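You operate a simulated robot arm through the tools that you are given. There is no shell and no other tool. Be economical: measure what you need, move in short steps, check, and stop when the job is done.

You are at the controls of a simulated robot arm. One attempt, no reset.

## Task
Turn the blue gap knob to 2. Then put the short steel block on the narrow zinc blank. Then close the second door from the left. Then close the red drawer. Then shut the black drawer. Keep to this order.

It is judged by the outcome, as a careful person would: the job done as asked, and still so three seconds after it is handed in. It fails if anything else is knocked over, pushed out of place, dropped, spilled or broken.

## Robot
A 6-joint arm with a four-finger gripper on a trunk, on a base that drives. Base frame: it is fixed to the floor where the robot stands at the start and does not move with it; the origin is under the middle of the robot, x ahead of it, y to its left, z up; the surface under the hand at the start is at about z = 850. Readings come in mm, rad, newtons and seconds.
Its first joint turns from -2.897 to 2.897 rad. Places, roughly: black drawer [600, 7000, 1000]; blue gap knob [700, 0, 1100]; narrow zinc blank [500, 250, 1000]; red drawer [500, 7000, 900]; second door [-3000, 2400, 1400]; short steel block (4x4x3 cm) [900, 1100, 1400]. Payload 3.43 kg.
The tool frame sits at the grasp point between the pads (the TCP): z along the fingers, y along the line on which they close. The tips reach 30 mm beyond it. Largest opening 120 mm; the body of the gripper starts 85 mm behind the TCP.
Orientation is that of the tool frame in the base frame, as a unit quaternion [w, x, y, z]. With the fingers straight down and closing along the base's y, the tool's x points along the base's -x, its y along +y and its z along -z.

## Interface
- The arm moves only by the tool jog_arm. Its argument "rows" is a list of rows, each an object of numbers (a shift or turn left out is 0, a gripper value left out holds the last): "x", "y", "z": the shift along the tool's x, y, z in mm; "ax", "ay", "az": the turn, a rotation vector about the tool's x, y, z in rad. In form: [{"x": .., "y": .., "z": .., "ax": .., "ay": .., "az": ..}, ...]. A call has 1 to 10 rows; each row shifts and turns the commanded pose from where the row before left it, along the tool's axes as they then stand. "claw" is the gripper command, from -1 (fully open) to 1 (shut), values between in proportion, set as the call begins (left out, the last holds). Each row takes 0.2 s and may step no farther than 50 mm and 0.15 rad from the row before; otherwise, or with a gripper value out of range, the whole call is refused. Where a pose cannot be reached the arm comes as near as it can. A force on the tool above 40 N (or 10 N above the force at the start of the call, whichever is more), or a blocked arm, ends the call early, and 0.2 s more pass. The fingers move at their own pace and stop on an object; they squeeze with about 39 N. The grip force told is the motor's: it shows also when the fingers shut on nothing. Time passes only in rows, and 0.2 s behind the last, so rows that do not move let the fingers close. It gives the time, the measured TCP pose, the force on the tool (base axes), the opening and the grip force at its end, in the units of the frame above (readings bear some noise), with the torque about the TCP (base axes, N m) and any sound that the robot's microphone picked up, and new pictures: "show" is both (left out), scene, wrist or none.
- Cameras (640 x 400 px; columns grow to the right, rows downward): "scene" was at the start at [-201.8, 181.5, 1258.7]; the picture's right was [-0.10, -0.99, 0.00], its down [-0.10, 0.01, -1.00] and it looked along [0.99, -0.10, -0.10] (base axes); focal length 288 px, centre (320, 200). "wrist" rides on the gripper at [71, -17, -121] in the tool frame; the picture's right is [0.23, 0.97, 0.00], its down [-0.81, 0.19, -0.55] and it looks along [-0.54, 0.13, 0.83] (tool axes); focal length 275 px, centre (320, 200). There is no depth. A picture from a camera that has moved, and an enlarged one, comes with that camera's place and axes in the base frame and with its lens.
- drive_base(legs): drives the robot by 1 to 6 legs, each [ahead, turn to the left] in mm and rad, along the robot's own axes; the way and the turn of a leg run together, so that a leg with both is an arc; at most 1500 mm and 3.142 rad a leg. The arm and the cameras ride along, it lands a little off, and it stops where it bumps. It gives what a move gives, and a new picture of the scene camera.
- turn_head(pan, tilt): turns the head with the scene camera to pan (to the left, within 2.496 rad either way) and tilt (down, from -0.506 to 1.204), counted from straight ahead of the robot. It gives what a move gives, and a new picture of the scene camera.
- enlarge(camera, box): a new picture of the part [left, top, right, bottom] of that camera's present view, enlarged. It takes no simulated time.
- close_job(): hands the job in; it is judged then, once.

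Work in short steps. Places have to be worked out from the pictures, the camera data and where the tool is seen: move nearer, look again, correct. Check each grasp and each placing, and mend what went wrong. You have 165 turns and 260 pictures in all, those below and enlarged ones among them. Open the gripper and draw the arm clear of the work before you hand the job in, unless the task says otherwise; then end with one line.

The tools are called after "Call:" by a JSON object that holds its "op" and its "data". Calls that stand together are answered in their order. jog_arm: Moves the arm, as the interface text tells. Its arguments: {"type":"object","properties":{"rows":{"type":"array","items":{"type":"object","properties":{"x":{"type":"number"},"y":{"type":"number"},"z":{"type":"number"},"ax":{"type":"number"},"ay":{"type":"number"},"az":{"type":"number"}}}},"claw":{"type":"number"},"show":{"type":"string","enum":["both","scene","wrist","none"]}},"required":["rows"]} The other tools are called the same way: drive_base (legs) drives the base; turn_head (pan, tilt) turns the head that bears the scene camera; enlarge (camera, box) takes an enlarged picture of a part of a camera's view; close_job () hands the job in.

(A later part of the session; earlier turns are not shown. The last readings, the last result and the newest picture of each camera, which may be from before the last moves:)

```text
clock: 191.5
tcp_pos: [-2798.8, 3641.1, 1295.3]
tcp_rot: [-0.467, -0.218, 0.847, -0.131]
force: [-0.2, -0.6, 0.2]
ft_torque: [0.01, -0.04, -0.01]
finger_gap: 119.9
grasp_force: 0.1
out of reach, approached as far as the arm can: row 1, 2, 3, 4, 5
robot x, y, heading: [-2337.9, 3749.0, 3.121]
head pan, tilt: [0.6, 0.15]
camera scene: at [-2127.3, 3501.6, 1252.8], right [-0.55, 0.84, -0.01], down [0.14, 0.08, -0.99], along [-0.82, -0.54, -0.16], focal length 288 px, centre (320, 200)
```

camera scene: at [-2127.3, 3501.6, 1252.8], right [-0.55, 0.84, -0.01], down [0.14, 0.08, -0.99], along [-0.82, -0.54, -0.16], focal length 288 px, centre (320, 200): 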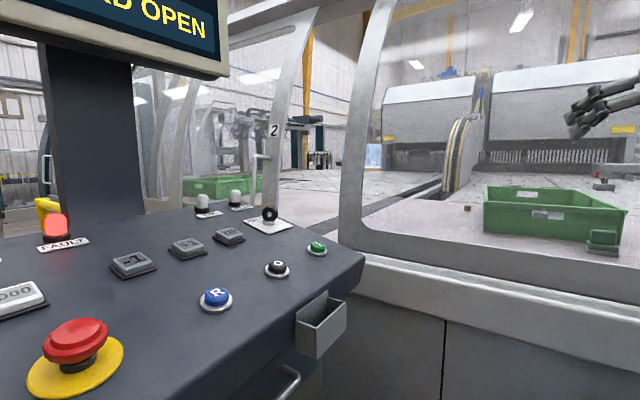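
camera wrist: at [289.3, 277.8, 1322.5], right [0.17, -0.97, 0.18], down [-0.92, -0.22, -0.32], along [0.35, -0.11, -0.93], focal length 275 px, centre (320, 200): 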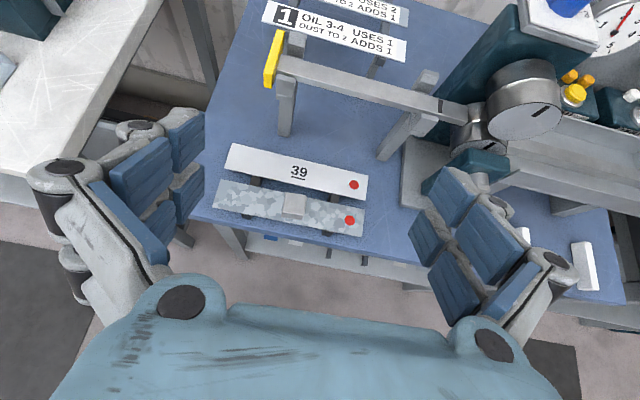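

The arm's first joint is at its left stop in this posture, so the target must lie on the robot's right. I back out, turn the robot half round and back in again; then I'll swing the arm to the right.

Call:
{"op": "drive_base", "data": {"legs": [[-220, 0], [0, -1.56], [0, -1.56]]}}

Call:
{"op": "turn_head", "data": {"pan": -2.0, "tilt": 0.3}}

```text
clock: 195.8
tcp_pos: [-2451.7, 4045.8, 1307.4]
tcp_rot: [-0.483, 0.196, 0.847, 0.108]
force: [-0.3, -1.9, 0.3]
ft_torque: [0.09, -0.01, -0.16]
finger_gap: 120.1
grasp_force: 0.1
robot x, y, heading: [-2127.4, 3739.6, 2.152]
head pan, tilt: [0.6, 0.15]
stopped in leg 2: the robot was blocked; the commanded pose is now the measured one
camera scene: at [-2207.9, 3425.6, 1252.2], right [0.38, 0.93, -0.01], down [0.14, -0.07, -0.99], along [-0.91, 0.37, -0.16], focal length 288 px, centre (320, 200)
```

scene: 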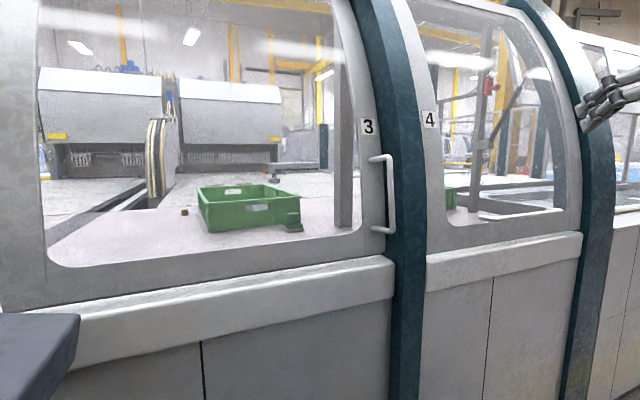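

```text
clock: 198.2
tcp_pos: [-2453.7, 4048.7, 1307.6]
tcp_rot: [-0.483, 0.197, 0.846, 0.108]
force: [0.0, -0.3, 0.7]
ft_torque: [-0.02, 0.01, -0.03]
finger_gap: 120.0
grasp_force: 0.1
robot x, y, heading: [-2123.5, 3745.6, 2.152]
head pan, tilt: [-2.0, 0.3]
camera scene: at [-2030.9, 3407.3, 1240.3], right [0.15, -0.99, 0.01], down [-0.29, -0.06, -0.96], along [0.95, 0.14, -0.29], focal length 288 px, centre (320, 200)
```

scene: 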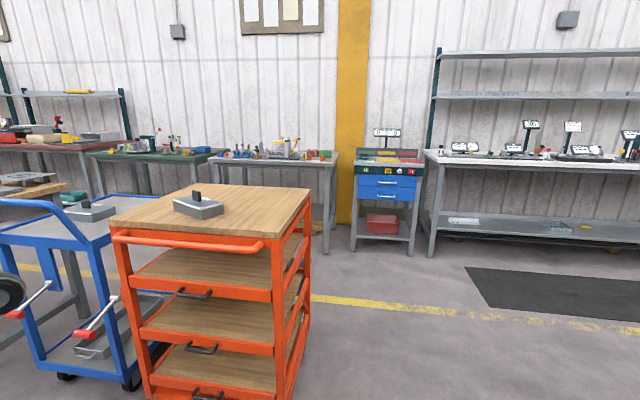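

The robot's rear is long and met the console or rail while turning. I move forward a little, then to a roomier spot north of here to turn round.

Call:
{"op": "drive_base", "data": {"legs": [[250, 0], [0, -1.05], [300, 0]]}}

```text
clock: 200.5
tcp_pos: [-2589.2, 4268.8, 1316.6]
tcp_rot: [-0.467, 0.204, 0.854, 0.107]
force: [-10.6, -2.5, 0.7]
ft_torque: [0.13, -0.58, -0.5]
finger_gap: 119.4
grasp_force: 0.0
robot x, y, heading: [-2262.7, 3952.7, 2.119]
head pan, tilt: [-2.0, 0.3]
stopped in leg 2: the robot was blocked; the commanded pose is now the measured one
camera scene: at [-2182.2, 3614.1, 1240.9], right [0.12, -0.99, 0.01], down [-0.28, -0.05, -0.96], along [0.95, 0.11, -0.29], focal length 288 px, centre (320, 200)
```

scene: 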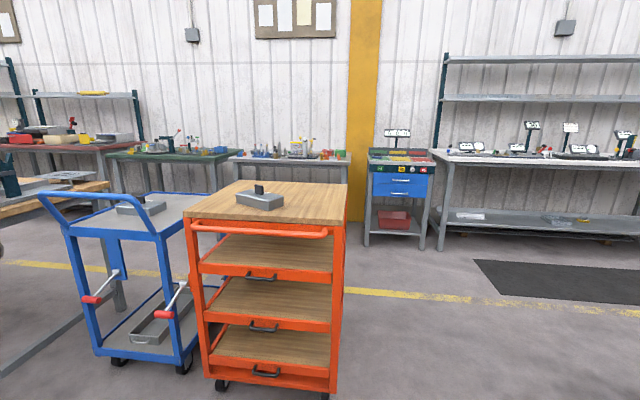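

The stops coincide with the arm's random small kicks rather than real obstacles. I carry on with the turn.

Call:
{"op": "drive_base", "data": {"legs": [[0, -1.02], [300, 0]]}}

```text
clock: 202.3
tcp_pos: [-2427.4, 4328.6, 1334.2]
tcp_rot: [-0.448, 0.353, 0.796, 0.203]
force: [1.0, -1.2, 0.0]
ft_torque: [0.08, 0.02, -0.06]
finger_gap: 120.2
grasp_force: 0.0
robot x, y, heading: [-2269.1, 3954.3, 1.75]
head pan, tilt: [-2.0, 0.3]
stopped in leg 1: the robot was blocked; the commanded pose is now the measured one
camera scene: at [-2307.5, 3601.6, 1239.3], right [-0.25, -0.97, 0.01], down [-0.28, 0.06, -0.96], along [0.93, -0.24, -0.29], focal length 288 px, centre (320, 200)
```

scene: 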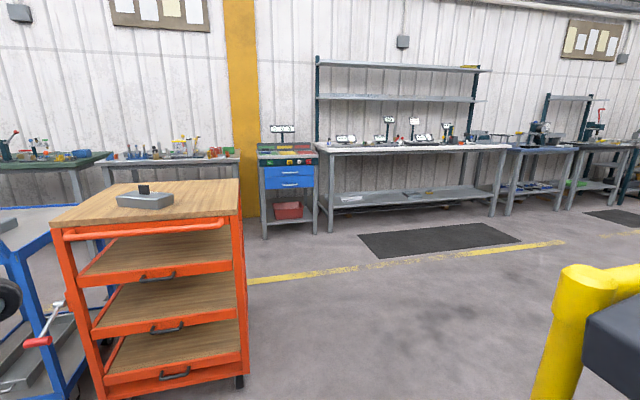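

I move forward 200 to add clearance behind, then continue turning.

Call:
{"op": "drive_base", "data": {"legs": [[250, 0], [0, -0.7]]}}

Call:
{"op": "jog_arm", "data": {"rows": [{}], "show": "none"}}

```text
clock: 206.1
tcp_pos: [-2213.9, 4575.6, 1351.4]
tcp_rot: [-0.357, 0.584, 0.647, 0.337]
force: [-1.2, -0.9, -0.4]
ft_torque: [0.08, -0.03, -0.06]
finger_gap: 119.9
grasp_force: 0.0
robot x, y, heading: [-2313.4, 4200.7, 1.104]
head pan, tilt: [-2.0, 0.3]
stopped in leg 2: the robot was blocked; the commanded pose is now the measured one
camera scene: at [-2555.4, 3945.4, 1238.8], right [-0.78, -0.63, 0.01], down [-0.19, 0.22, -0.96], along [0.6, -0.75, -0.29], focal length 288 px, centre (320, 200)
```

scene: 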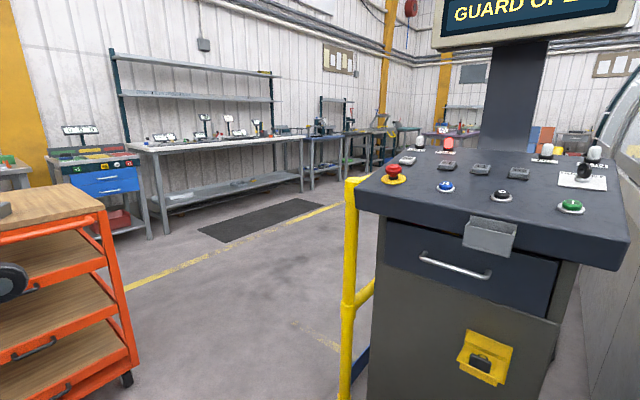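

```text
clock: 206.5
tcp_pos: [-2210.2, 4578.9, 1348.6]
tcp_rot: [-0.356, 0.584, 0.649, 0.334]
force: [0.2, -0.9, -0.9]
ft_torque: [-0.01, 0.0, 0.0]
finger_gap: 119.8
grasp_force: 0.1
robot x, y, heading: [-2309.5, 4202.2, 1.105]
head pan, tilt: [-2.0, 0.3]
```

I continue: forward 400 for turning room, then turn right toward south in two parts.

Call:
{"op": "drive_base", "data": {"legs": [[400, 0], [0, -1.33], [0, -1.34]]}}

```text
clock: 216.3
tcp_pos: [-2019.8, 4174.1, 1356.7]
tcp_rot: [0.226, 0.785, -0.397, 0.419]
force: [-0.2, 0.9, -0.4]
ft_torque: [-0.01, -0.01, 0.0]
finger_gap: 119.9
grasp_force: 0.1
robot x, y, heading: [-2122.0, 4555.7, -1.5]
head pan, tilt: [-2.0, 0.3]
camera scene: at [-2042.9, 4894.6, 1240.3], right [0.35, 0.94, 0.01], down [0.28, -0.09, -0.96], along [-0.89, 0.34, -0.29], focal length 288 px, centre (320, 200)
```

scene: 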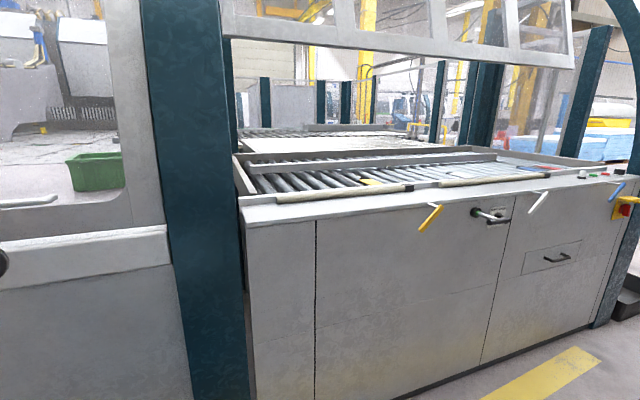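

Turned. Now I drive toward about [−2330, 3800], facing south.

Call:
{"op": "drive_base", "data": {"legs": [[0, -0.34], [790, 0], [0, 0.27]]}}

Call:
{"op": "turn_head", "data": {"pan": -0.4, "tilt": 0.25}}

```text
clock: 222.8
tcp_pos: [-2257.8, 3417.0, 1364.1]
tcp_rot: [0.241, 0.772, -0.421, 0.41]
force: [-0.8, -1.0, -0.1]
ft_torque: [0.0, -0.01, 0.01]
finger_gap: 120.0
grasp_force: 0.1
robot x, y, heading: [-2332.5, 3793.3, -1.562]
head pan, tilt: [-2.0, 0.3]
camera scene: at [-2231.3, 4125.1, 1240.3], right [0.41, 0.91, 0.01], down [0.27, -0.11, -0.96], along [-0.87, 0.4, -0.29], focal length 288 px, centre (320, 200)
```

scene: 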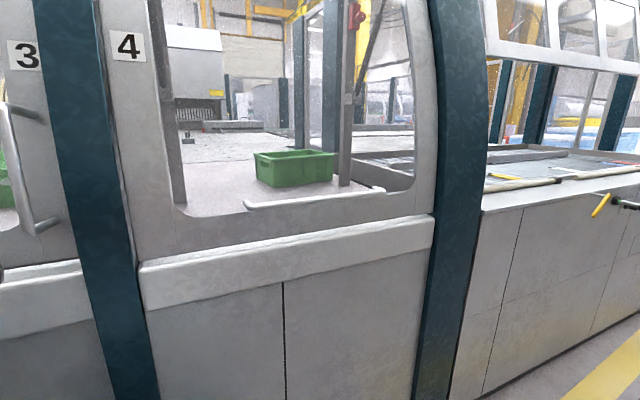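

```text
clock: 224.4
tcp_pos: [-2262.9, 3431.8, 1368.8]
tcp_rot: [0.246, 0.771, -0.417, 0.413]
force: [-0.9, 1.0, -0.5]
ft_torque: [-0.03, -0.01, 0.01]
finger_gap: 120.1
grasp_force: 0.1
robot x, y, heading: [-2331.6, 3791.9, -1.566]
head pan, tilt: [-0.4, 0.25]
camera scene: at [-2182.0, 4000.4, 1243.4], right [-0.92, 0.38, 0.01], down [0.09, 0.24, -0.97], along [-0.37, -0.89, -0.26], focal length 288 px, centre (320, 200)
```

scene: 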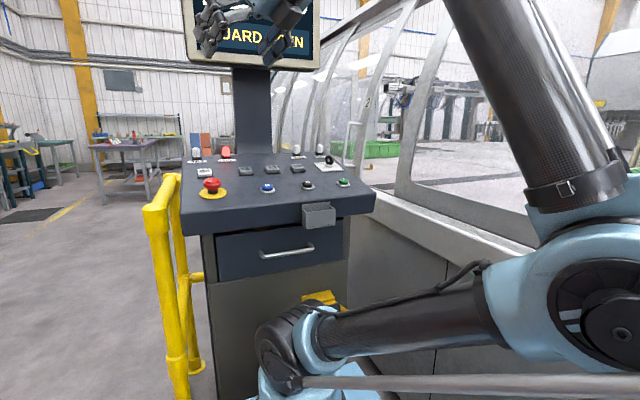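

The arm now stretches past my right side. The handle bar again triangulates to about [−2836, 2765], roughly 26° to the robot's right at 1.14 m. I swing the arm right by 0.65 rad about the robot's axis.

Call:
{"op": "jog_arm", "data": {"rows": [{"x": -12, "y": 43.2, "z": -16, "ax": -0.109, "ay": -0.005, "az": 0.07}, {"x": -12, "y": 43.2, "z": -16, "ax": -0.109, "ay": -0.005, "az": 0.07}, {"x": -12, "y": 43.2, "z": -16, "ax": -0.109, "ay": -0.005, "az": 0.07}, {"x": -12, "y": 43.2, "z": -16, "ax": -0.109, "ay": -0.005, "az": 0.07}, {"x": -12, "y": 43.2, "z": -16, "ax": -0.109, "ay": -0.005, "az": 0.07}, {}], "show": "both"}}

```text
clock: 225.8
tcp_pos: [-2340.6, 3426.3, 1384.3]
tcp_rot: [-0.364, -0.597, 0.643, -0.311]
force: [0.6, 0.4, 0.3]
ft_torque: [-0.01, -0.03, -0.02]
finger_gap: 119.9
grasp_force: 0.1
out of reach, approached as far as the arm can: row 1, 2, 3, 4, 5
robot x, y, heading: [-2337.1, 3789.0, -1.561]
head pan, tilt: [-0.4, 0.25]
camera scene: at [-2181.9, 4000.4, 1243.4], right [-0.92, 0.38, 0.01], down [0.09, 0.24, -0.97], along [-0.37, -0.89, -0.26], focal length 288 px, centre (320, 200)
camera wrist: at [-2313.4, 3484.8, 1507.4], right [-0.97, -0.04, 0.23], down [-0.12, 0.92, -0.38], along [-0.2, -0.39, -0.9], focal length 275 px, centre (320, 200)
```

scene: 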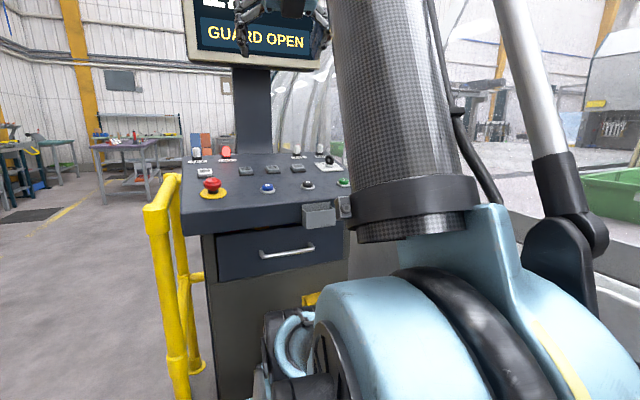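
wrist: 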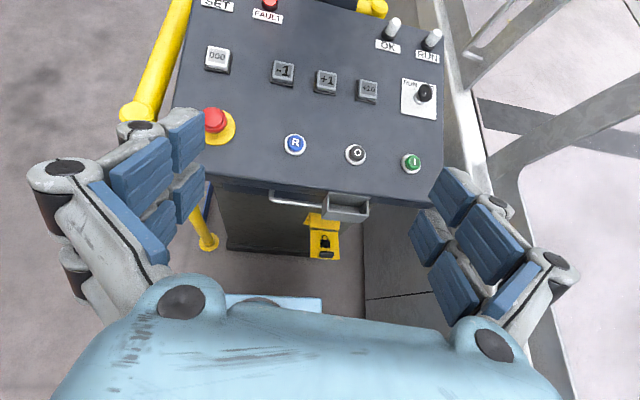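

The hand is near the arm's inner reach limit, so I move outward toward the handle, about [−2450, 3250].

Call:
{"op": "jog_arm", "data": {"rows": [{"x": 19.5, "y": 18.6, "z": 31.5}, {"x": 19.5, "y": 18.6, "z": 31.5}, {"x": 19.5, "y": 18.6, "z": 31.5}, {"x": 19.5, "y": 18.6, "z": 31.5}, {"x": 19.5, "y": 18.6, "z": 31.5}, {}], "show": "scene"}}

```text
clock: 227.2
tcp_pos: [-2413.2, 3242.2, 1382.4]
tcp_rot: [-0.365, -0.598, 0.641, -0.313]
force: [-1.2, 0.2, 0.0]
ft_torque: [0.01, 0.01, -0.02]
finger_gap: 119.9
grasp_force: 0.2
out of reach, approached as far as the arm can: row 1, 2
robot x, y, heading: [-2331.3, 3790.0, -1.561]
head pan, tilt: [-0.4, 0.25]
camera scene: at [-2182.0, 4000.3, 1243.4], right [-0.92, 0.38, 0.01], down [0.09, 0.24, -0.97], along [-0.37, -0.89, -0.26], focal length 288 px, centre (320, 200)
```

scene: 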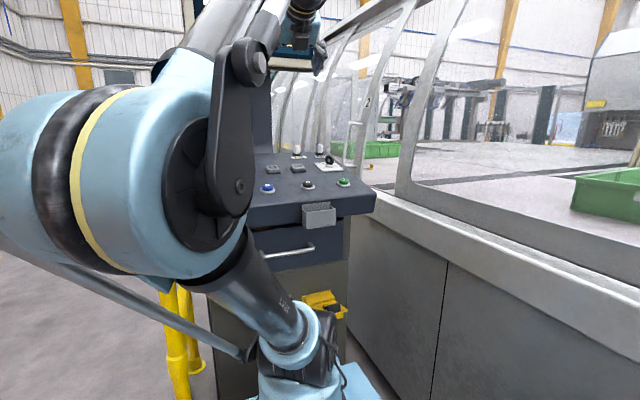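

Good; the handle is in view and the arm is free. I rotate the tool about the vertical toward azimuth −135° and narrow the fingers to about 60 mm.

Call:
{"op": "jog_arm", "data": {"rows": [{"ax": -0.114, "ay": -0.005, "az": 0.0734}, {"ax": -0.114, "ay": -0.005, "az": 0.0734}, {"ax": -0.114, "ay": -0.005, "az": 0.0734}, {"ax": -0.114, "ay": -0.005, "az": 0.0734}, {"ax": -0.114, "ay": -0.005, "az": 0.0734}, {}], "claw": 0, "show": "both"}}

```text
clock: 228.6
tcp_pos: [-2545.0, 3327.0, 1382.9]
tcp_rot: [-0.447, -0.351, 0.804, -0.175]
force: [-0.2, 0.0, 0.2]
ft_torque: [-0.01, 0.04, -0.05]
finger_gap: 59.7
grasp_force: 0.0
out of reach, approached as far as the arm can: row 2, 3, 4, 5
robot x, y, heading: [-2334.4, 3792.8, -1.562]
head pan, tilt: [-0.4, 0.25]
camera scene: at [-2181.9, 4000.3, 1243.4], right [-0.92, 0.38, 0.01], down [0.09, 0.24, -0.97], along [-0.37, -0.89, -0.26], focal length 288 px, centre (320, 200)
camera wrist: at [-2486.1, 3356.6, 1507.5], right [-0.78, 0.58, 0.23], down [0.48, 0.79, -0.38], along [-0.4, -0.19, -0.9], focal length 275 px, centre (320, 200)
```

scene: 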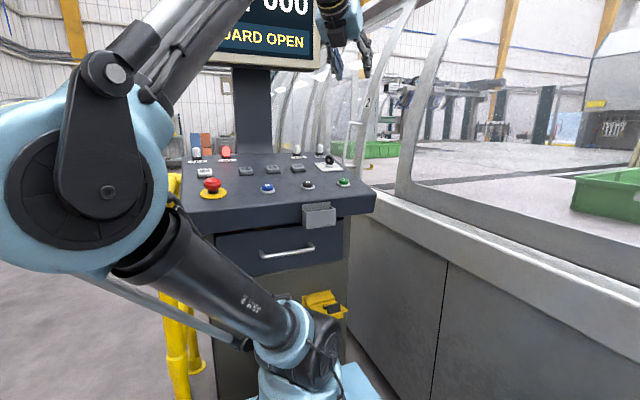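
wrist: 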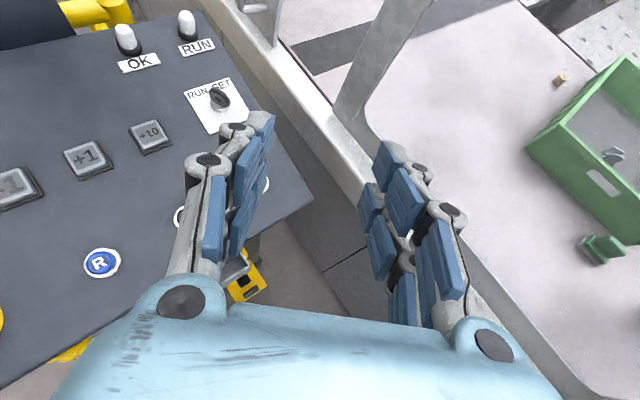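

It can only do so with some drift, but the pose is usable. Console and monitor are clear of the path (monitor's corner is near [−2687, 2824, 1474]), so I move toward the pre-grasp point in stages.

Call:
{"op": "jog_arm", "data": {"rows": [{"x": 17, "y": -16.7, "z": 40}, {"x": 17, "y": -16.7, "z": 40}, {"x": 17, "y": -16.7, "z": 40}, {"x": 17, "y": -16.7, "z": 40}, {"x": 17, "y": -16.7, "z": 40}, {"x": 17, "y": -16.7, "z": 40}, {}], "show": "both"}}

```text
clock: 230.2
tcp_pos: [-2735.0, 3156.6, 1335.7]
tcp_rot: [-0.445, -0.356, 0.803, -0.177]
force: [0.4, -0.3, 1.2]
ft_torque: [0.03, 0.01, 0.02]
finger_gap: 60.1
grasp_force: 0.1
out of reach, approached as far as the arm can: row 1, 2, 3, 4, 5, 6
robot x, y, heading: [-2333.0, 3793.2, -1.565]
head pan, tilt: [-0.4, 0.25]
camera scene: at [-2181.9, 4000.3, 1243.4], right [-0.92, 0.38, 0.01], down [0.09, 0.24, -0.97], along [-0.37, -0.89, -0.26], focal length 288 px, centre (320, 200)
camera wrist: at [-2676.4, 3187.0, 1459.3], right [-0.79, 0.57, 0.22], down [0.47, 0.8, -0.38], along [-0.39, -0.19, -0.9], focal length 275 px, centre (320, 200)
```

scene: 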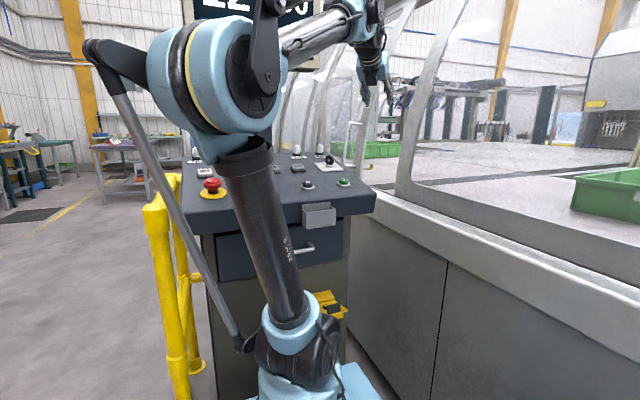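
wrist: 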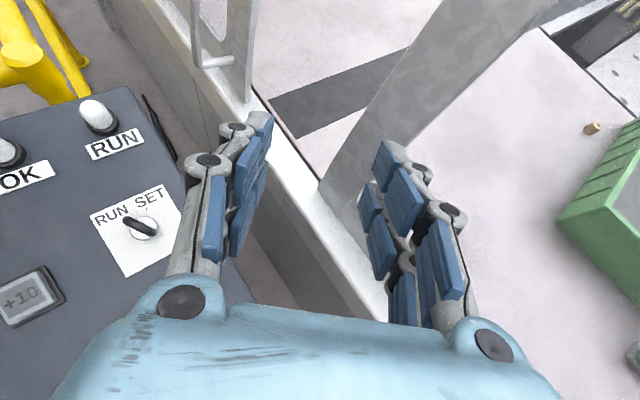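

The wrist can't bend further right than the arm plane allows, so I turn the tool left to azimuth of about −122° and then go to the pre-grasp.

Call:
{"op": "jog_arm", "data": {"rows": [{"ax": 0.097, "ay": 0.004, "az": -0.062}, {"ax": 0.097, "ay": 0.004, "az": -0.062}, {}], "claw": 0.1, "show": "none"}}

```text
clock: 231.0
tcp_pos: [-2734.1, 3156.9, 1335.3]
tcp_rot: [-0.422, -0.441, 0.76, -0.224]
force: [0.2, -0.9, -0.6]
ft_torque: [-0.01, -0.02, 0.01]
finger_gap: 53.9
grasp_force: 0.1
robot x, y, heading: [-2335.5, 3792.1, -1.565]
head pan, tilt: [-0.4, 0.25]
```

Now I move to the pre-grasp at about [−2767, 2875, 1240].

Call:
{"op": "jog_arm", "data": {"rows": [{"x": 9.2, "y": -17, "z": 38.2}, {"x": 9.2, "y": -17, "z": 38.2}, {"x": 9.2, "y": -17, "z": 38.2}, {"x": 9.2, "y": -17, "z": 38.2}, {"x": 9.2, "y": -17, "z": 38.2}, {"x": 9.2, "y": -17, "z": 38.2}, {"x": 9.2, "y": -17, "z": 38.2}, {}], "show": "both"}}

```text
clock: 232.8
tcp_pos: [-2771.3, 2880.4, 1240.7]
tcp_rot: [-0.422, -0.444, 0.757, -0.227]
force: [-0.1, 0.1, 0.9]
ft_torque: [-0.01, -0.01, -0.01]
finger_gap: 54.2
grasp_force: 0.0
out of reach, approached as far as the arm can: row 7
robot x, y, heading: [-2333.6, 3793.7, -1.567]
head pan, tilt: [-0.4, 0.25]
camera scene: at [-2181.9, 4000.2, 1243.4], right [-0.92, 0.38, 0.01], down [0.09, 0.24, -0.97], along [-0.37, -0.89, -0.26], focal length 288 px, centre (320, 200)
camera wrist: at [-2721.7, 2923.0, 1363.5], right [-0.9, 0.38, 0.22], down [0.28, 0.88, -0.38], along [-0.34, -0.28, -0.9], focal length 275 px, centre (320, 200)
```

scene: 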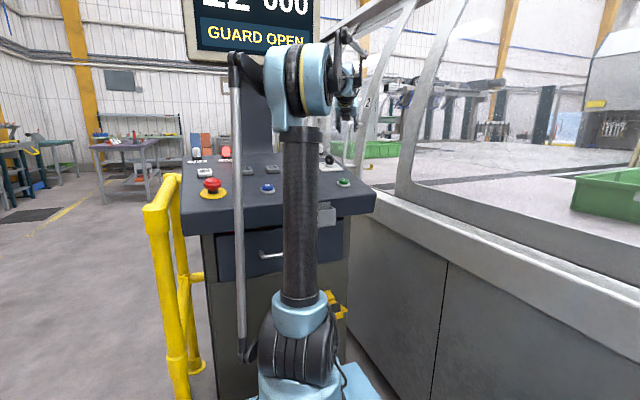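
wrist: 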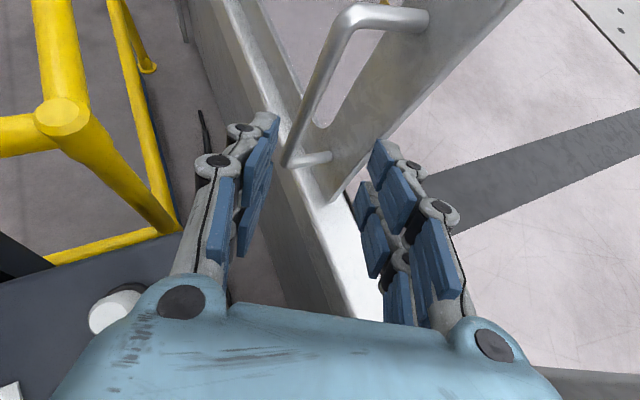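

Excellent view: the D-handle lies between the fingers, its bar at about [−2829, 2765] at z 1165. I advance straight along the tool onto the bar.

Call:
{"op": "jog_arm", "data": {"rows": [{"x": 1.9, "y": -3.3, "z": 40}, {"x": 1.9, "y": -3.3, "z": 40}, {"x": 1.5, "y": -3, "z": 30}, {}], "show": "wrist"}}

```text
clock: 233.8
tcp_pos: [-2824.1, 2803.8, 1186.2]
tcp_rot: [-0.422, -0.444, 0.757, -0.227]
force: [0.9, -0.5, 0.5]
ft_torque: [0.02, 0.0, 0.03]
finger_gap: 54.0
grasp_force: 0.0
out of reach, approached as far as the arm can: row 1, 2, 3
robot x, y, heading: [-2331.8, 3790.7, -1.565]
head pan, tilt: [-0.4, 0.25]
camera wrist: at [-2774.7, 2845.4, 1309.3], right [-0.9, 0.38, 0.22], down [0.28, 0.88, -0.38], along [-0.34, -0.28, -0.9], focal length 275 px, centre (320, 200)
```

wrist: 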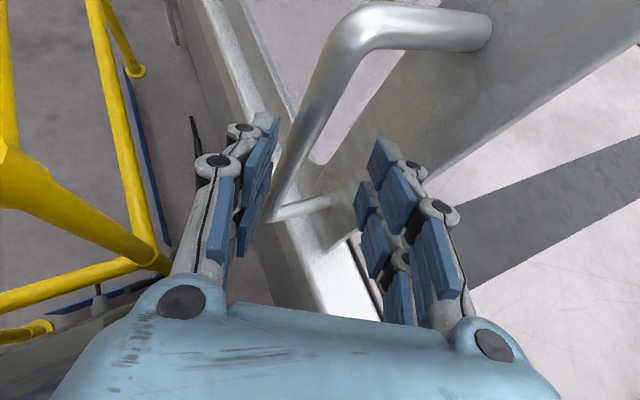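

The wrist limit pulled me sideways again; I yaw the tool left 0.15 rad, which frees the motion.

Call:
{"op": "jog_arm", "data": {"rows": [{"z": -10}, {"ax": 0.126, "ay": 0.005, "az": -0.081}, {}], "show": "none"}}

```text
clock: 234.6
tcp_pos: [-2821.0, 2809.3, 1191.0]
tcp_rot: [-0.405, -0.496, 0.725, -0.254]
force: [0.1, 0.0, -0.2]
ft_torque: [-0.01, 0.0, 0.02]
finger_gap: 54.1
grasp_force: 0.0
robot x, y, heading: [-2335.5, 3791.9, -1.562]
head pan, tilt: [-0.4, 0.25]
```

Now I advance onto the bar.

Call:
{"op": "jog_arm", "data": {"rows": [{"x": 6.8, "y": -4.5, "z": 25}, {"x": 6.8, "y": -4.5, "z": 25}, {}], "show": "both"}}

```text
clock: 235.4
tcp_pos: [-2830.2, 2762.3, 1174.5]
tcp_rot: [-0.405, -0.497, 0.724, -0.255]
force: [0.3, -0.7, -0.3]
ft_torque: [0.04, -0.01, 0.01]
finger_gap: 54.1
grasp_force: 0.0
robot x, y, heading: [-2335.2, 3788.3, -1.563]
head pan, tilt: [-0.4, 0.25]
camera scene: at [-2182.0, 4000.2, 1243.5], right [-0.92, 0.38, 0.01], down [0.09, 0.24, -0.97], along [-0.37, -0.89, -0.26], focal length 288 px, centre (320, 200)
camera wrist: at [-2787.7, 2811.0, 1299.0], right [-0.94, 0.25, 0.22], down [0.15, 0.91, -0.38], along [-0.3, -0.32, -0.9], focal length 275 px, centre (320, 200)
```

scene: 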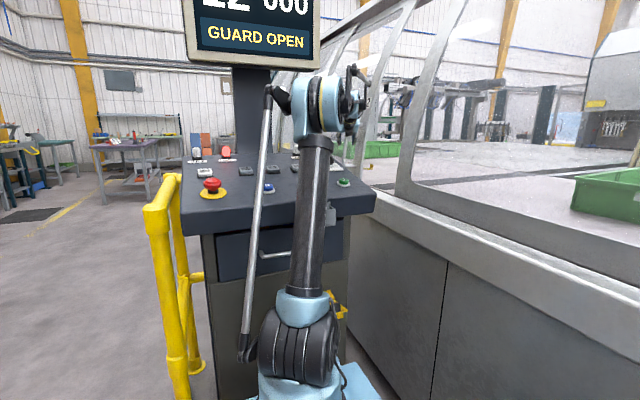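
wrist: 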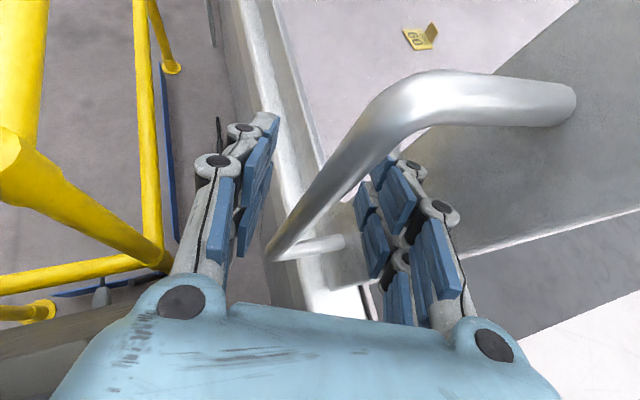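

The bar is between the fingers. I close on it.

Call:
{"op": "jog_arm", "data": {"rows": [{}, {}, {}], "claw": 1, "show": "wrist"}}

```text
clock: 236.2
tcp_pos: [-2830.3, 2760.5, 1175.1]
tcp_rot: [-0.404, -0.497, 0.724, -0.255]
force: [10.8, -3.2, -2.9]
ft_torque: [-1.65, -1.66, -0.39]
finger_gap: 22.3
grasp_force: 44.6
robot x, y, heading: [-2334.0, 3790.2, -1.565]
head pan, tilt: [-0.4, 0.25]
camera wrist: at [-2786.5, 2810.2, 1298.9], right [-0.94, 0.25, 0.22], down [0.15, 0.91, -0.37], along [-0.3, -0.32, -0.9], focal length 275 px, centre (320, 200)
```

wrist: 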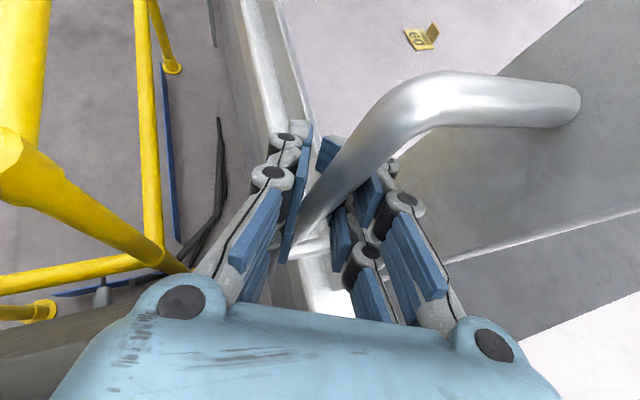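

The bar is gripped (22 mm). I pull the door along +y by 60 mm first.

Call:
{"op": "jog_arm", "data": {"rows": [{"x": -5.1, "y": 3.8, "z": -7.7}, {"x": -10.3, "y": 7.6, "z": -15.4}, {"x": -10.3, "y": 7.6, "z": -15.4}, {"x": -5.1, "y": 3.8, "z": -7.7}, {}], "show": "both"}}

```text
clock: 237.4
tcp_pos: [-2829.1, 2821.2, 1174.5]
tcp_rot: [-0.405, -0.497, 0.724, -0.255]
force: [39.7, 2.8, 0.2]
ft_torque: [-0.78, -2.23, -0.3]
finger_gap: 22.4
grasp_force: 45.0
robot x, y, heading: [-2332.7, 3790.1, -1.56]
head pan, tilt: [-0.4, 0.25]
camera scene: at [-2180.4, 4000.4, 1243.2], right [-0.92, 0.38, 0.01], down [0.09, 0.24, -0.97], along [-0.37, -0.89, -0.26], focal length 288 px, centre (320, 200)
camera wrist: at [-2786.4, 2870.3, 1298.9], right [-0.94, 0.25, 0.23], down [0.15, 0.91, -0.37], along [-0.3, -0.32, -0.9], focal length 275 px, centre (320, 200)
```

scene: 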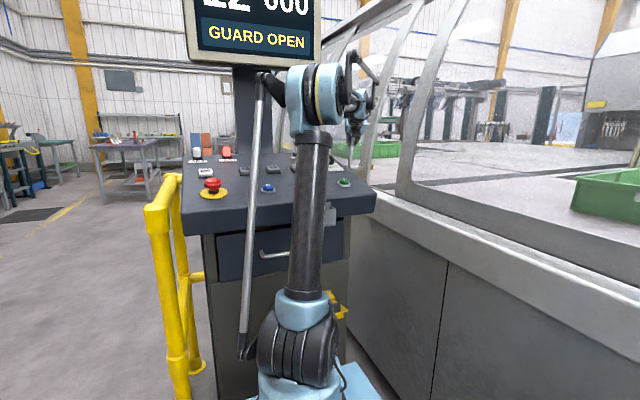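
wrist: 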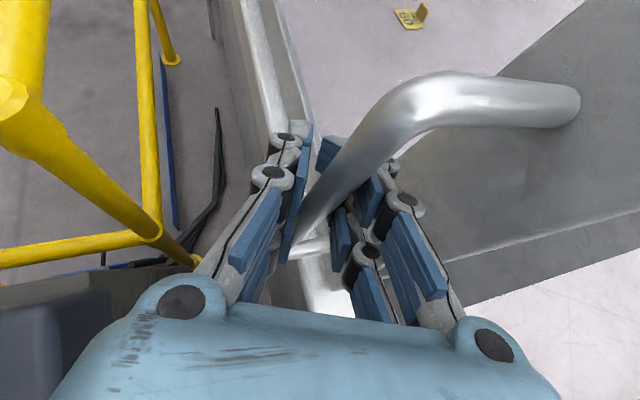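

The door slides with the hand, but a 40 N side force has built up, so I ease +10 mm in x and go on pulling.

Call:
{"op": "jog_arm", "data": {"rows": [{"x": -1.8, "y": -9.2, "z": -3.3}, {"x": -7.7, "y": 5.7, "z": -11.6}, {"x": -7.7, "y": 5.7, "z": -11.6}, {"x": -7.7, "y": 5.7, "z": -11.6}, {"x": -5.1, "y": 3.8, "z": -7.7}, {}], "show": "none"}}

```text
clock: 238.1
tcp_pos: [-2829.3, 2860.0, 1185.5]
tcp_rot: [-0.41, -0.491, 0.725, -0.256]
force: [-22.4, 9.5, -34.2]
ft_torque: [-0.1, -2.52, 0.25]
finger_gap: 22.6
grasp_force: 44.8
robot x, y, heading: [-2332.5, 3789.9, -1.562]
head pan, tilt: [-0.4, 0.25]
stopped in row 3: the force on the tool passed its limit at 54 N (the readings are from after the stop); the commanded pose is now the measured one
```

A kick happened mid-pull (the door has moved 100 mm). I unload the grip a little and continue in small steps.

Call:
{"op": "jog_arm", "data": {"rows": [{"x": -5.8, "y": 4.4, "z": 6}, {"x": -5.1, "y": 3.8, "z": -7.7}, {"x": -7.7, "y": 5.7, "z": -11.6}, {"x": -7.7, "y": 5.7, "z": -11.6}, {}], "show": "none"}}

```text
clock: 239.3
tcp_pos: [-2830.9, 2898.6, 1180.1]
tcp_rot: [-0.412, -0.492, 0.723, -0.258]
force: [8.7, 2.1, 41.2]
ft_torque: [-0.44, -2.01, -0.14]
finger_gap: 22.3
grasp_force: 45.1
robot x, y, heading: [-2331.8, 3789.5, -1.562]
head pan, tilt: [-0.4, 0.25]
```

At y 2899 with a 41 N vertical load, so I raise 10 mm and keep pulling.

Call:
{"op": "jog_arm", "data": {"rows": [{"x": 8.4, "y": 0.3, "z": -5.4}, {"x": -7.7, "y": 5.7, "z": -11.6}, {"x": -7.7, "y": 5.7, "z": -11.6}, {"x": -7.7, "y": 5.7, "z": -11.6}, {"x": -7.7, "y": 5.7, "z": -11.6}, {}], "show": "scene"}}

```text
clock: 240.7
tcp_pos: [-2832.0, 2956.7, 1185.6]
tcp_rot: [-0.412, -0.491, 0.723, -0.257]
force: [19.9, 2.4, -16.8]
ft_torque: [-0.97, -2.07, -0.27]
finger_gap: 22.4
grasp_force: 45.6
robot x, y, heading: [-2328.9, 3790.3, -1.569]
head pan, tilt: [-0.4, 0.25]
camera scene: at [-2181.5, 3999.7, 1243.5], right [-0.92, 0.38, 0.01], down [0.09, 0.24, -0.97], along [-0.37, -0.89, -0.26], focal length 288 px, centre (320, 200)
```

scene: 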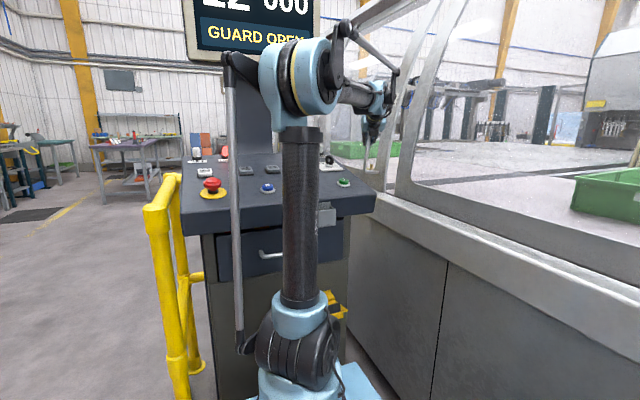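

The door follows well (y 2957). I ease the forces and continue another 60 mm.

Call:
{"op": "jog_arm", "data": {"rows": [{"x": -5, "y": -4.5, "z": 0.5}, {"x": -7.7, "y": 5.7, "z": -11.6}, {"x": -7.7, "y": 5.7, "z": -11.6}, {"x": -7.7, "y": 5.7, "z": -11.6}, {"x": -7.7, "y": 5.7, "z": -11.6}, {}], "show": "scene"}}

```text
clock: 241.2
tcp_pos: [-2832.8, 2977.1, 1196.0]
tcp_rot: [-0.418, -0.484, 0.724, -0.259]
force: [-9.8, 13.1, -32.1]
ft_torque: [-0.37, -2.33, 0.11]
finger_gap: 21.8
grasp_force: 45.0
robot x, y, heading: [-2332.2, 3788.2, -1.567]
head pan, tilt: [-0.4, 0.25]
stopped in row 2: the force on the tool passed its limit at 47 N (the readings are from after the stop); the commanded pose is now the measured one
camera scene: at [-2182.9, 4000.2, 1243.6], right [-0.92, 0.38, 0.0], down [0.1, 0.24, -0.97], along [-0.37, -0.89, -0.26], focal length 288 px, centre (320, 200)
```

scene: 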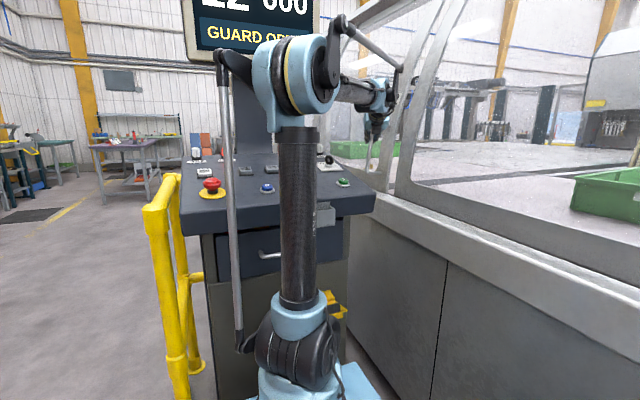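

Another kick; I lower 10 mm and continue.

Call:
{"op": "jog_arm", "data": {"rows": [{"x": -7, "y": 0, "z": 4.5}, {"x": -7.7, "y": 5.7, "z": -11.6}, {"x": -7.7, "y": 5.7, "z": -11.6}, {"x": -7.7, "y": 5.7, "z": -11.6}, {}], "show": "scene"}}

```text
clock: 241.6
tcp_pos: [-2834.2, 2991.4, 1201.3]
tcp_rot: [-0.424, -0.48, 0.721, -0.265]
force: [-3.3, 12.7, -33.7]
ft_torque: [-0.44, -2.16, 0.05]
finger_gap: 21.6
grasp_force: 45.2
robot x, y, heading: [-2335.0, 3793.0, -1.567]
head pan, tilt: [-0.4, 0.25]
stopped in row 2: the force on the tool passed its limit at 65 N (the readings are from after the stop); the commanded pose is now the measured one
camera scene: at [-2182.7, 4000.0, 1243.6], right [-0.92, 0.38, 0.0], down [0.1, 0.24, -0.97], along [-0.37, -0.89, -0.26], focal length 288 px, centre (320, 200)
```

scene: 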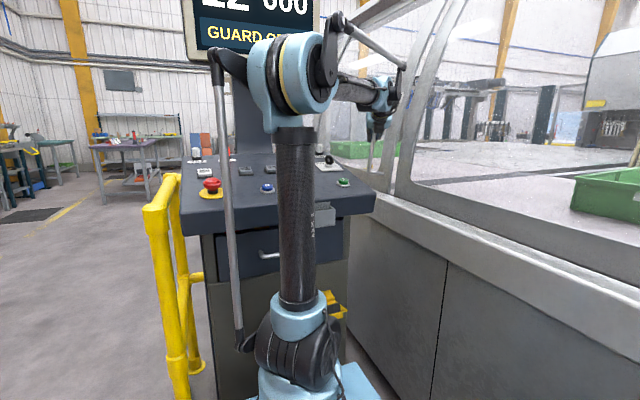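

Nearly there; I check how much gap is left.

Call:
{"op": "enlarge", "data": {"camera": "scene", "box": [320, 0, 480, 220]}}

Call:
{"op": "jog_arm", "data": {"rows": [{"x": -8, "y": 0, "z": 5}, {"x": -5.1, "y": 3.8, "z": -7.7}, {"x": -5.1, "y": 3.8, "z": -7.7}, {}], "show": "wrist"}}

```text
1.82 times, centred on (400, 110) of scene
camera zoom: at [-2182.7, 4000.0, 1243.6], right [-0.92, 0.38, 0.0], down [0.1, 0.24, -0.97], along [-0.37, -0.89, -0.26], focal length 524 px, centre (174, 364)
```

zoom: 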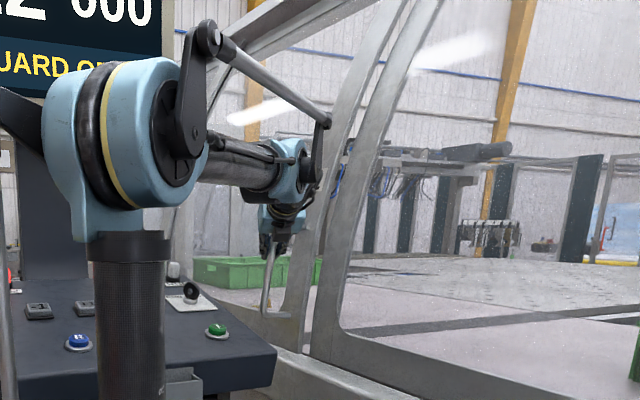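

```text
clock: 242.1
tcp_pos: [-2833.8, 3005.3, 1207.4]
tcp_rot: [-0.43, -0.474, 0.72, -0.27]
force: [-1.4, 12.2, -35.1]
ft_torque: [-0.49, -1.61, 0.01]
finger_gap: 21.6
grasp_force: 44.1
robot x, y, heading: [-2331.7, 3789.4, -1.565]
head pan, tilt: [-0.4, 0.25]
stopped in row 2: the force on the tool passed its limit at 66 N (the readings are from after the stop); the commanded pose is now the measured one
camera wrist: at [-2788.1, 3060.7, 1327.2], right [-0.93, 0.29, 0.22], down [0.17, 0.88, -0.44], along [-0.32, -0.37, -0.87], focal length 275 px, centre (320, 200)
```

wrist: 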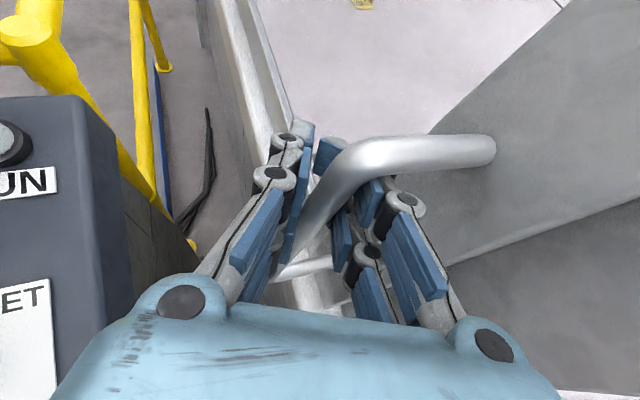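

The grip is creeping up the bar. I first only unload (lower 12 mm) and read the forces.

Call:
{"op": "jog_arm", "data": {"rows": [{"x": -5, "z": 3.2}, {"x": -5, "z": 3.2}, {}], "show": "none"}}

Call:
{"op": "jog_arm", "data": {"rows": [{"x": -5.1, "y": 3.8, "z": -7.7}, {"x": -5.1, "y": 3.8, "z": -7.7}, {}], "show": "none"}}

Call:
{"op": "enlarge", "data": {"camera": "scene", "box": [320, 0, 480, 220]}}

```text
clock: 242.7
tcp_pos: [-2835.0, 3018.6, 1209.4]
tcp_rot: [-0.435, -0.469, 0.718, -0.276]
force: [2.6, 13.8, -37.3]
ft_torque: [-0.21, -1.56, 0.02]
finger_gap: 21.1
grasp_force: 45.6
robot x, y, heading: [-2334.1, 3790.5, -1.567]
head pan, tilt: [-0.4, 0.25]
stopped in row 3: the force on the tool passed its limit at 64 N (the readings are from after the stop); the commanded pose is now the measured one
```

```text
clock: 243.5
tcp_pos: [-2835.2, 3034.5, 1208.4]
tcp_rot: [-0.436, -0.468, 0.717, -0.276]
force: [6.7, 6.0, -29.3]
ft_torque: [-0.79, -1.52, -0.24]
finger_gap: 21.0
grasp_force: 45.4
robot x, y, heading: [-2330.8, 3791.9, -1.564]
head pan, tilt: [-0.4, 0.25]
```

```text
1.82 times, centred on (400, 110) of scene
camera zoom: at [-2182.3, 3999.5, 1243.6], right [-0.92, 0.38, 0.01], down [0.1, 0.24, -0.97], along [-0.37, -0.89, -0.26], focal length 524 px, centre (174, 364)
```

zoom: 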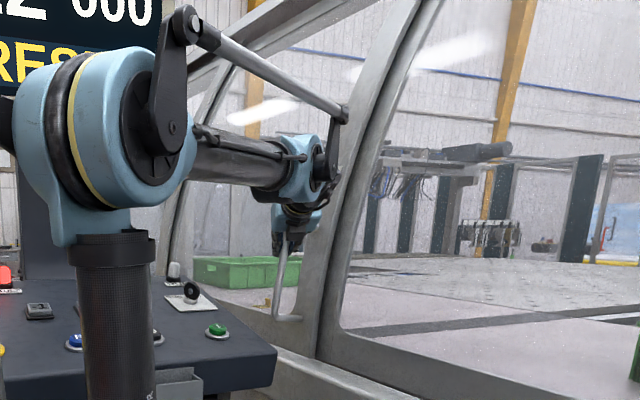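

The display changed from "GUARD OPEN" and the stiles now meet. I give one more small pull to make sure it is at its stop.

Call:
{"op": "jog_arm", "data": {"rows": [{"x": -4, "z": 2.6}, {"x": -5.1, "y": 3.8, "z": -7.7}, {"x": -5.1, "y": 3.8, "z": -7.7}, {}], "show": "none"}}

Call:
{"op": "enlarge", "data": {"camera": "scene", "box": [180, 0, 480, 200]}}

```text
clock: 244.0
tcp_pos: [-2833.0, 3047.3, 1210.4]
tcp_rot: [-0.437, -0.467, 0.715, -0.282]
force: [5.9, -47.0, -66.0]
ft_torque: [-1.56, -2.22, -0.14]
finger_gap: 20.9
grasp_force: 45.4
robot x, y, heading: [-2336.6, 3791.3, -1.564]
head pan, tilt: [-0.4, 0.25]
stopped in row 2: the force on the tool passed its limit at 44 N (the readings are from after the stop); the commanded pose is now the measured one
```

```text
2.00 times, centred on (330, 100) of scene
camera zoom: at [-2183.0, 3995.6, 1244.4], right [-0.92, 0.38, 0.01], down [0.1, 0.24, -0.96], along [-0.37, -0.89, -0.26], focal length 576 px, centre (300, 400)
```

zoom: 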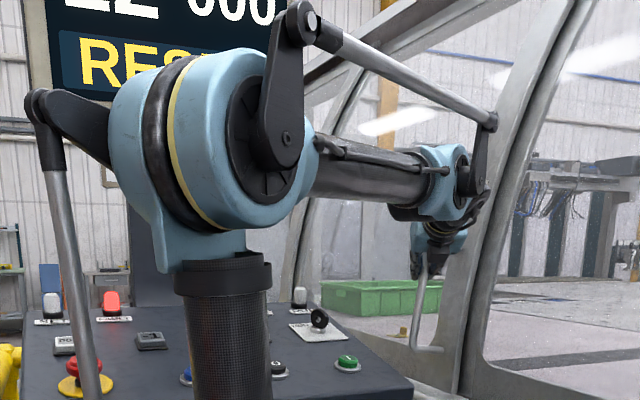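

It is at the stop (−47 N back force at y 3047) and the display reads "RES…". I release and draw back along the tool.

Call:
{"op": "jog_arm", "data": {"rows": [{}, {}], "claw": 0, "show": "none"}}

Call:
{"op": "jog_arm", "data": {"rows": [{"z": -30}, {"z": -40}, {"z": -40}, {"z": -40}, {}], "show": "both"}}

```text
clock: 244.6
tcp_pos: [-2834.5, 3050.9, 1214.7]
tcp_rot: [-0.44, -0.465, 0.715, -0.282]
force: [19.0, 5.2, -52.9]
ft_torque: [-0.14, -0.82, -0.21]
finger_gap: 51.4
grasp_force: 0.0
robot x, y, heading: [-2338.3, 3791.8, -1.564]
head pan, tilt: [-0.4, 0.25]
```

```text
clock: 244.9
tcp_pos: [-2831.2, 3072.2, 1225.2]
tcp_rot: [-0.443, -0.462, 0.714, -0.284]
force: [11.2, 3.5, -38.0]
ft_torque: [0.71, -1.29, -0.14]
finger_gap: 54.7
grasp_force: 0.0
robot x, y, heading: [-2335.2, 3789.7, -1.558]
head pan, tilt: [-0.4, 0.25]
stopped in row 1: the force on the tool passed its limit at 91 N (the readings are from after the stop); the commanded pose is now the measured one
camera scene: at [-2182.2, 3999.2, 1243.7], right [-0.92, 0.38, 0.01], down [0.09, 0.24, -0.97], along [-0.37, -0.89, -0.26], focal length 288 px, centre (320, 200)
camera wrist: at [-2784.2, 3132.6, 1342.4], right [-0.93, 0.3, 0.21], down [0.17, 0.86, -0.48], along [-0.32, -0.41, -0.85], focal length 275 px, centre (320, 200)
```

scene: 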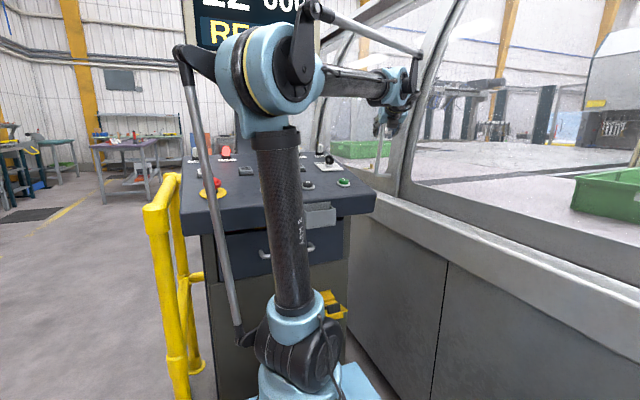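
wrist: 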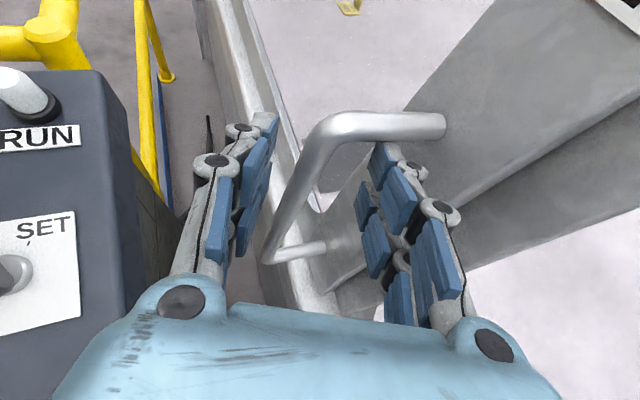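

A finger is caught under the handle's top bend (−38 N). I lower 28 mm, then withdraw horizontally.

Call:
{"op": "jog_arm", "data": {"rows": [{"x": -11, "z": 5.5}, {"x": -14, "z": 7}, {}], "show": "none"}}

Call:
{"op": "jog_arm", "data": {"rows": [{"x": -13, "z": -27}, {"x": -17, "z": -35}, {"x": -17, "z": -35}, {"x": -17, "z": -35}, {}], "show": "both"}}

```text
clock: 245.7
tcp_pos: [-2832.1, 3070.9, 1200.0]
tcp_rot: [-0.443, -0.463, 0.712, -0.287]
force: [-0.4, 0.6, 0.0]
ft_torque: [0.0, 0.0, -0.02]
finger_gap: 59.9
grasp_force: 0.2
robot x, y, heading: [-2336.4, 3790.2, -1.568]
head pan, tilt: [-0.4, 0.25]
```

```text
clock: 246.9
tcp_pos: [-2771.0, 3203.6, 1200.6]
tcp_rot: [-0.444, -0.462, 0.713, -0.284]
force: [0.2, -0.4, -0.6]
ft_torque: [0.06, -0.01, -0.02]
finger_gap: 59.7
grasp_force: 0.0
robot x, y, heading: [-2334.0, 3792.7, -1.565]
head pan, tilt: [-0.4, 0.25]
camera scene: at [-2181.9, 4000.3, 1243.4], right [-0.92, 0.38, 0.01], down [0.09, 0.24, -0.97], along [-0.37, -0.89, -0.26], focal length 288 px, centre (320, 200)
camera wrist: at [-2724.4, 3264.9, 1317.0], right [-0.93, 0.3, 0.21], down [0.17, 0.86, -0.48], along [-0.33, -0.41, -0.85], focal length 275 px, centre (320, 200)
```

scene: 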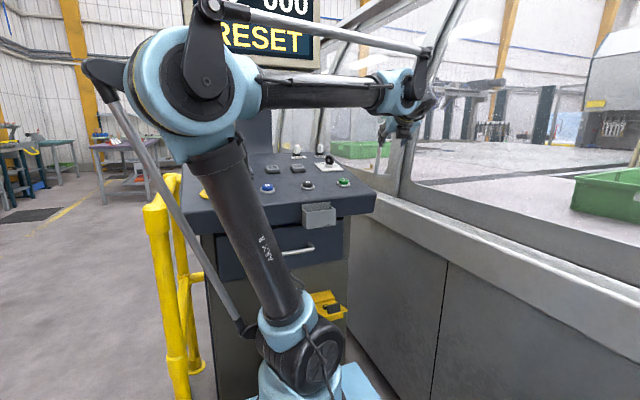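
wrist: 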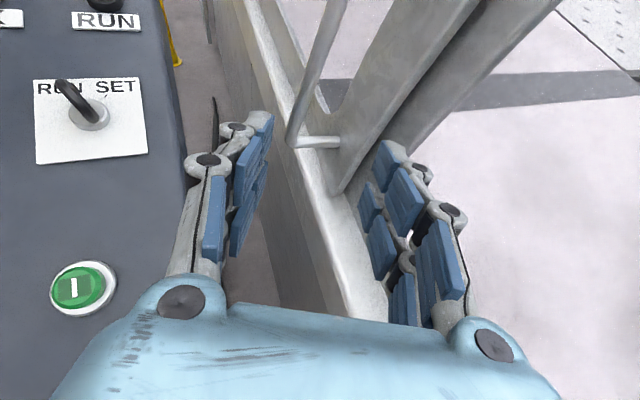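

The panel now reads "RESET" and door 2 sits against door 3's stile, so the door is closed. I raise and retract the arm, then start toward the drawers at [550, 7000] around the trolleys.

Call:
{"op": "jog_arm", "data": {"rows": [{"x": 40, "z": -20}, {"x": 40, "z": -20}, {"x": 40, "z": -20}, {"x": -17, "z": -35}, {"x": -17, "z": -35}, {"x": -17, "z": -35}, {}], "show": "none"}}

Call:
{"op": "drive_base", "data": {"legs": [[0, -0.38], [-700, 0], [0, 0.7]]}}

```text
clock: 248.5
tcp_pos: [-2720.9, 3311.1, 1336.2]
tcp_rot: [-0.443, -0.463, 0.712, -0.286]
force: [-0.9, 0.4, -1.1]
ft_torque: [0.0, -0.01, 0.01]
finger_gap: 60.1
grasp_force: 0.0
robot x, y, heading: [-2334.8, 3792.0, -1.564]
head pan, tilt: [-0.4, 0.25]
```

```text
clock: 255.7
tcp_pos: [-2295.6, 3864.7, 1335.0]
tcp_rot: [-0.393, -0.57, 0.63, -0.353]
force: [0.6, 0.8, 1.1]
ft_torque: [0.02, 0.0, -0.01]
finger_gap: 60.2
grasp_force: 0.1
robot x, y, heading: [-2084.8, 4442.8, -1.242]
head pan, tilt: [-0.4, 0.25]
camera scene: at [-2004.2, 4688.9, 1243.4], right [-1.0, 0.07, 0.01], down [0.01, 0.26, -0.97], along [-0.07, -0.96, -0.26], focal length 288 px, centre (320, 200)
```

scene: 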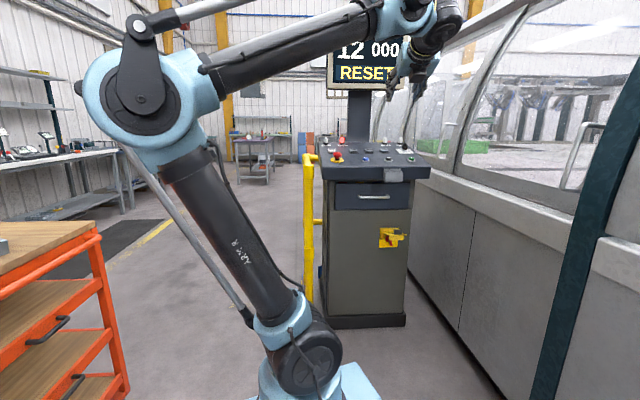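

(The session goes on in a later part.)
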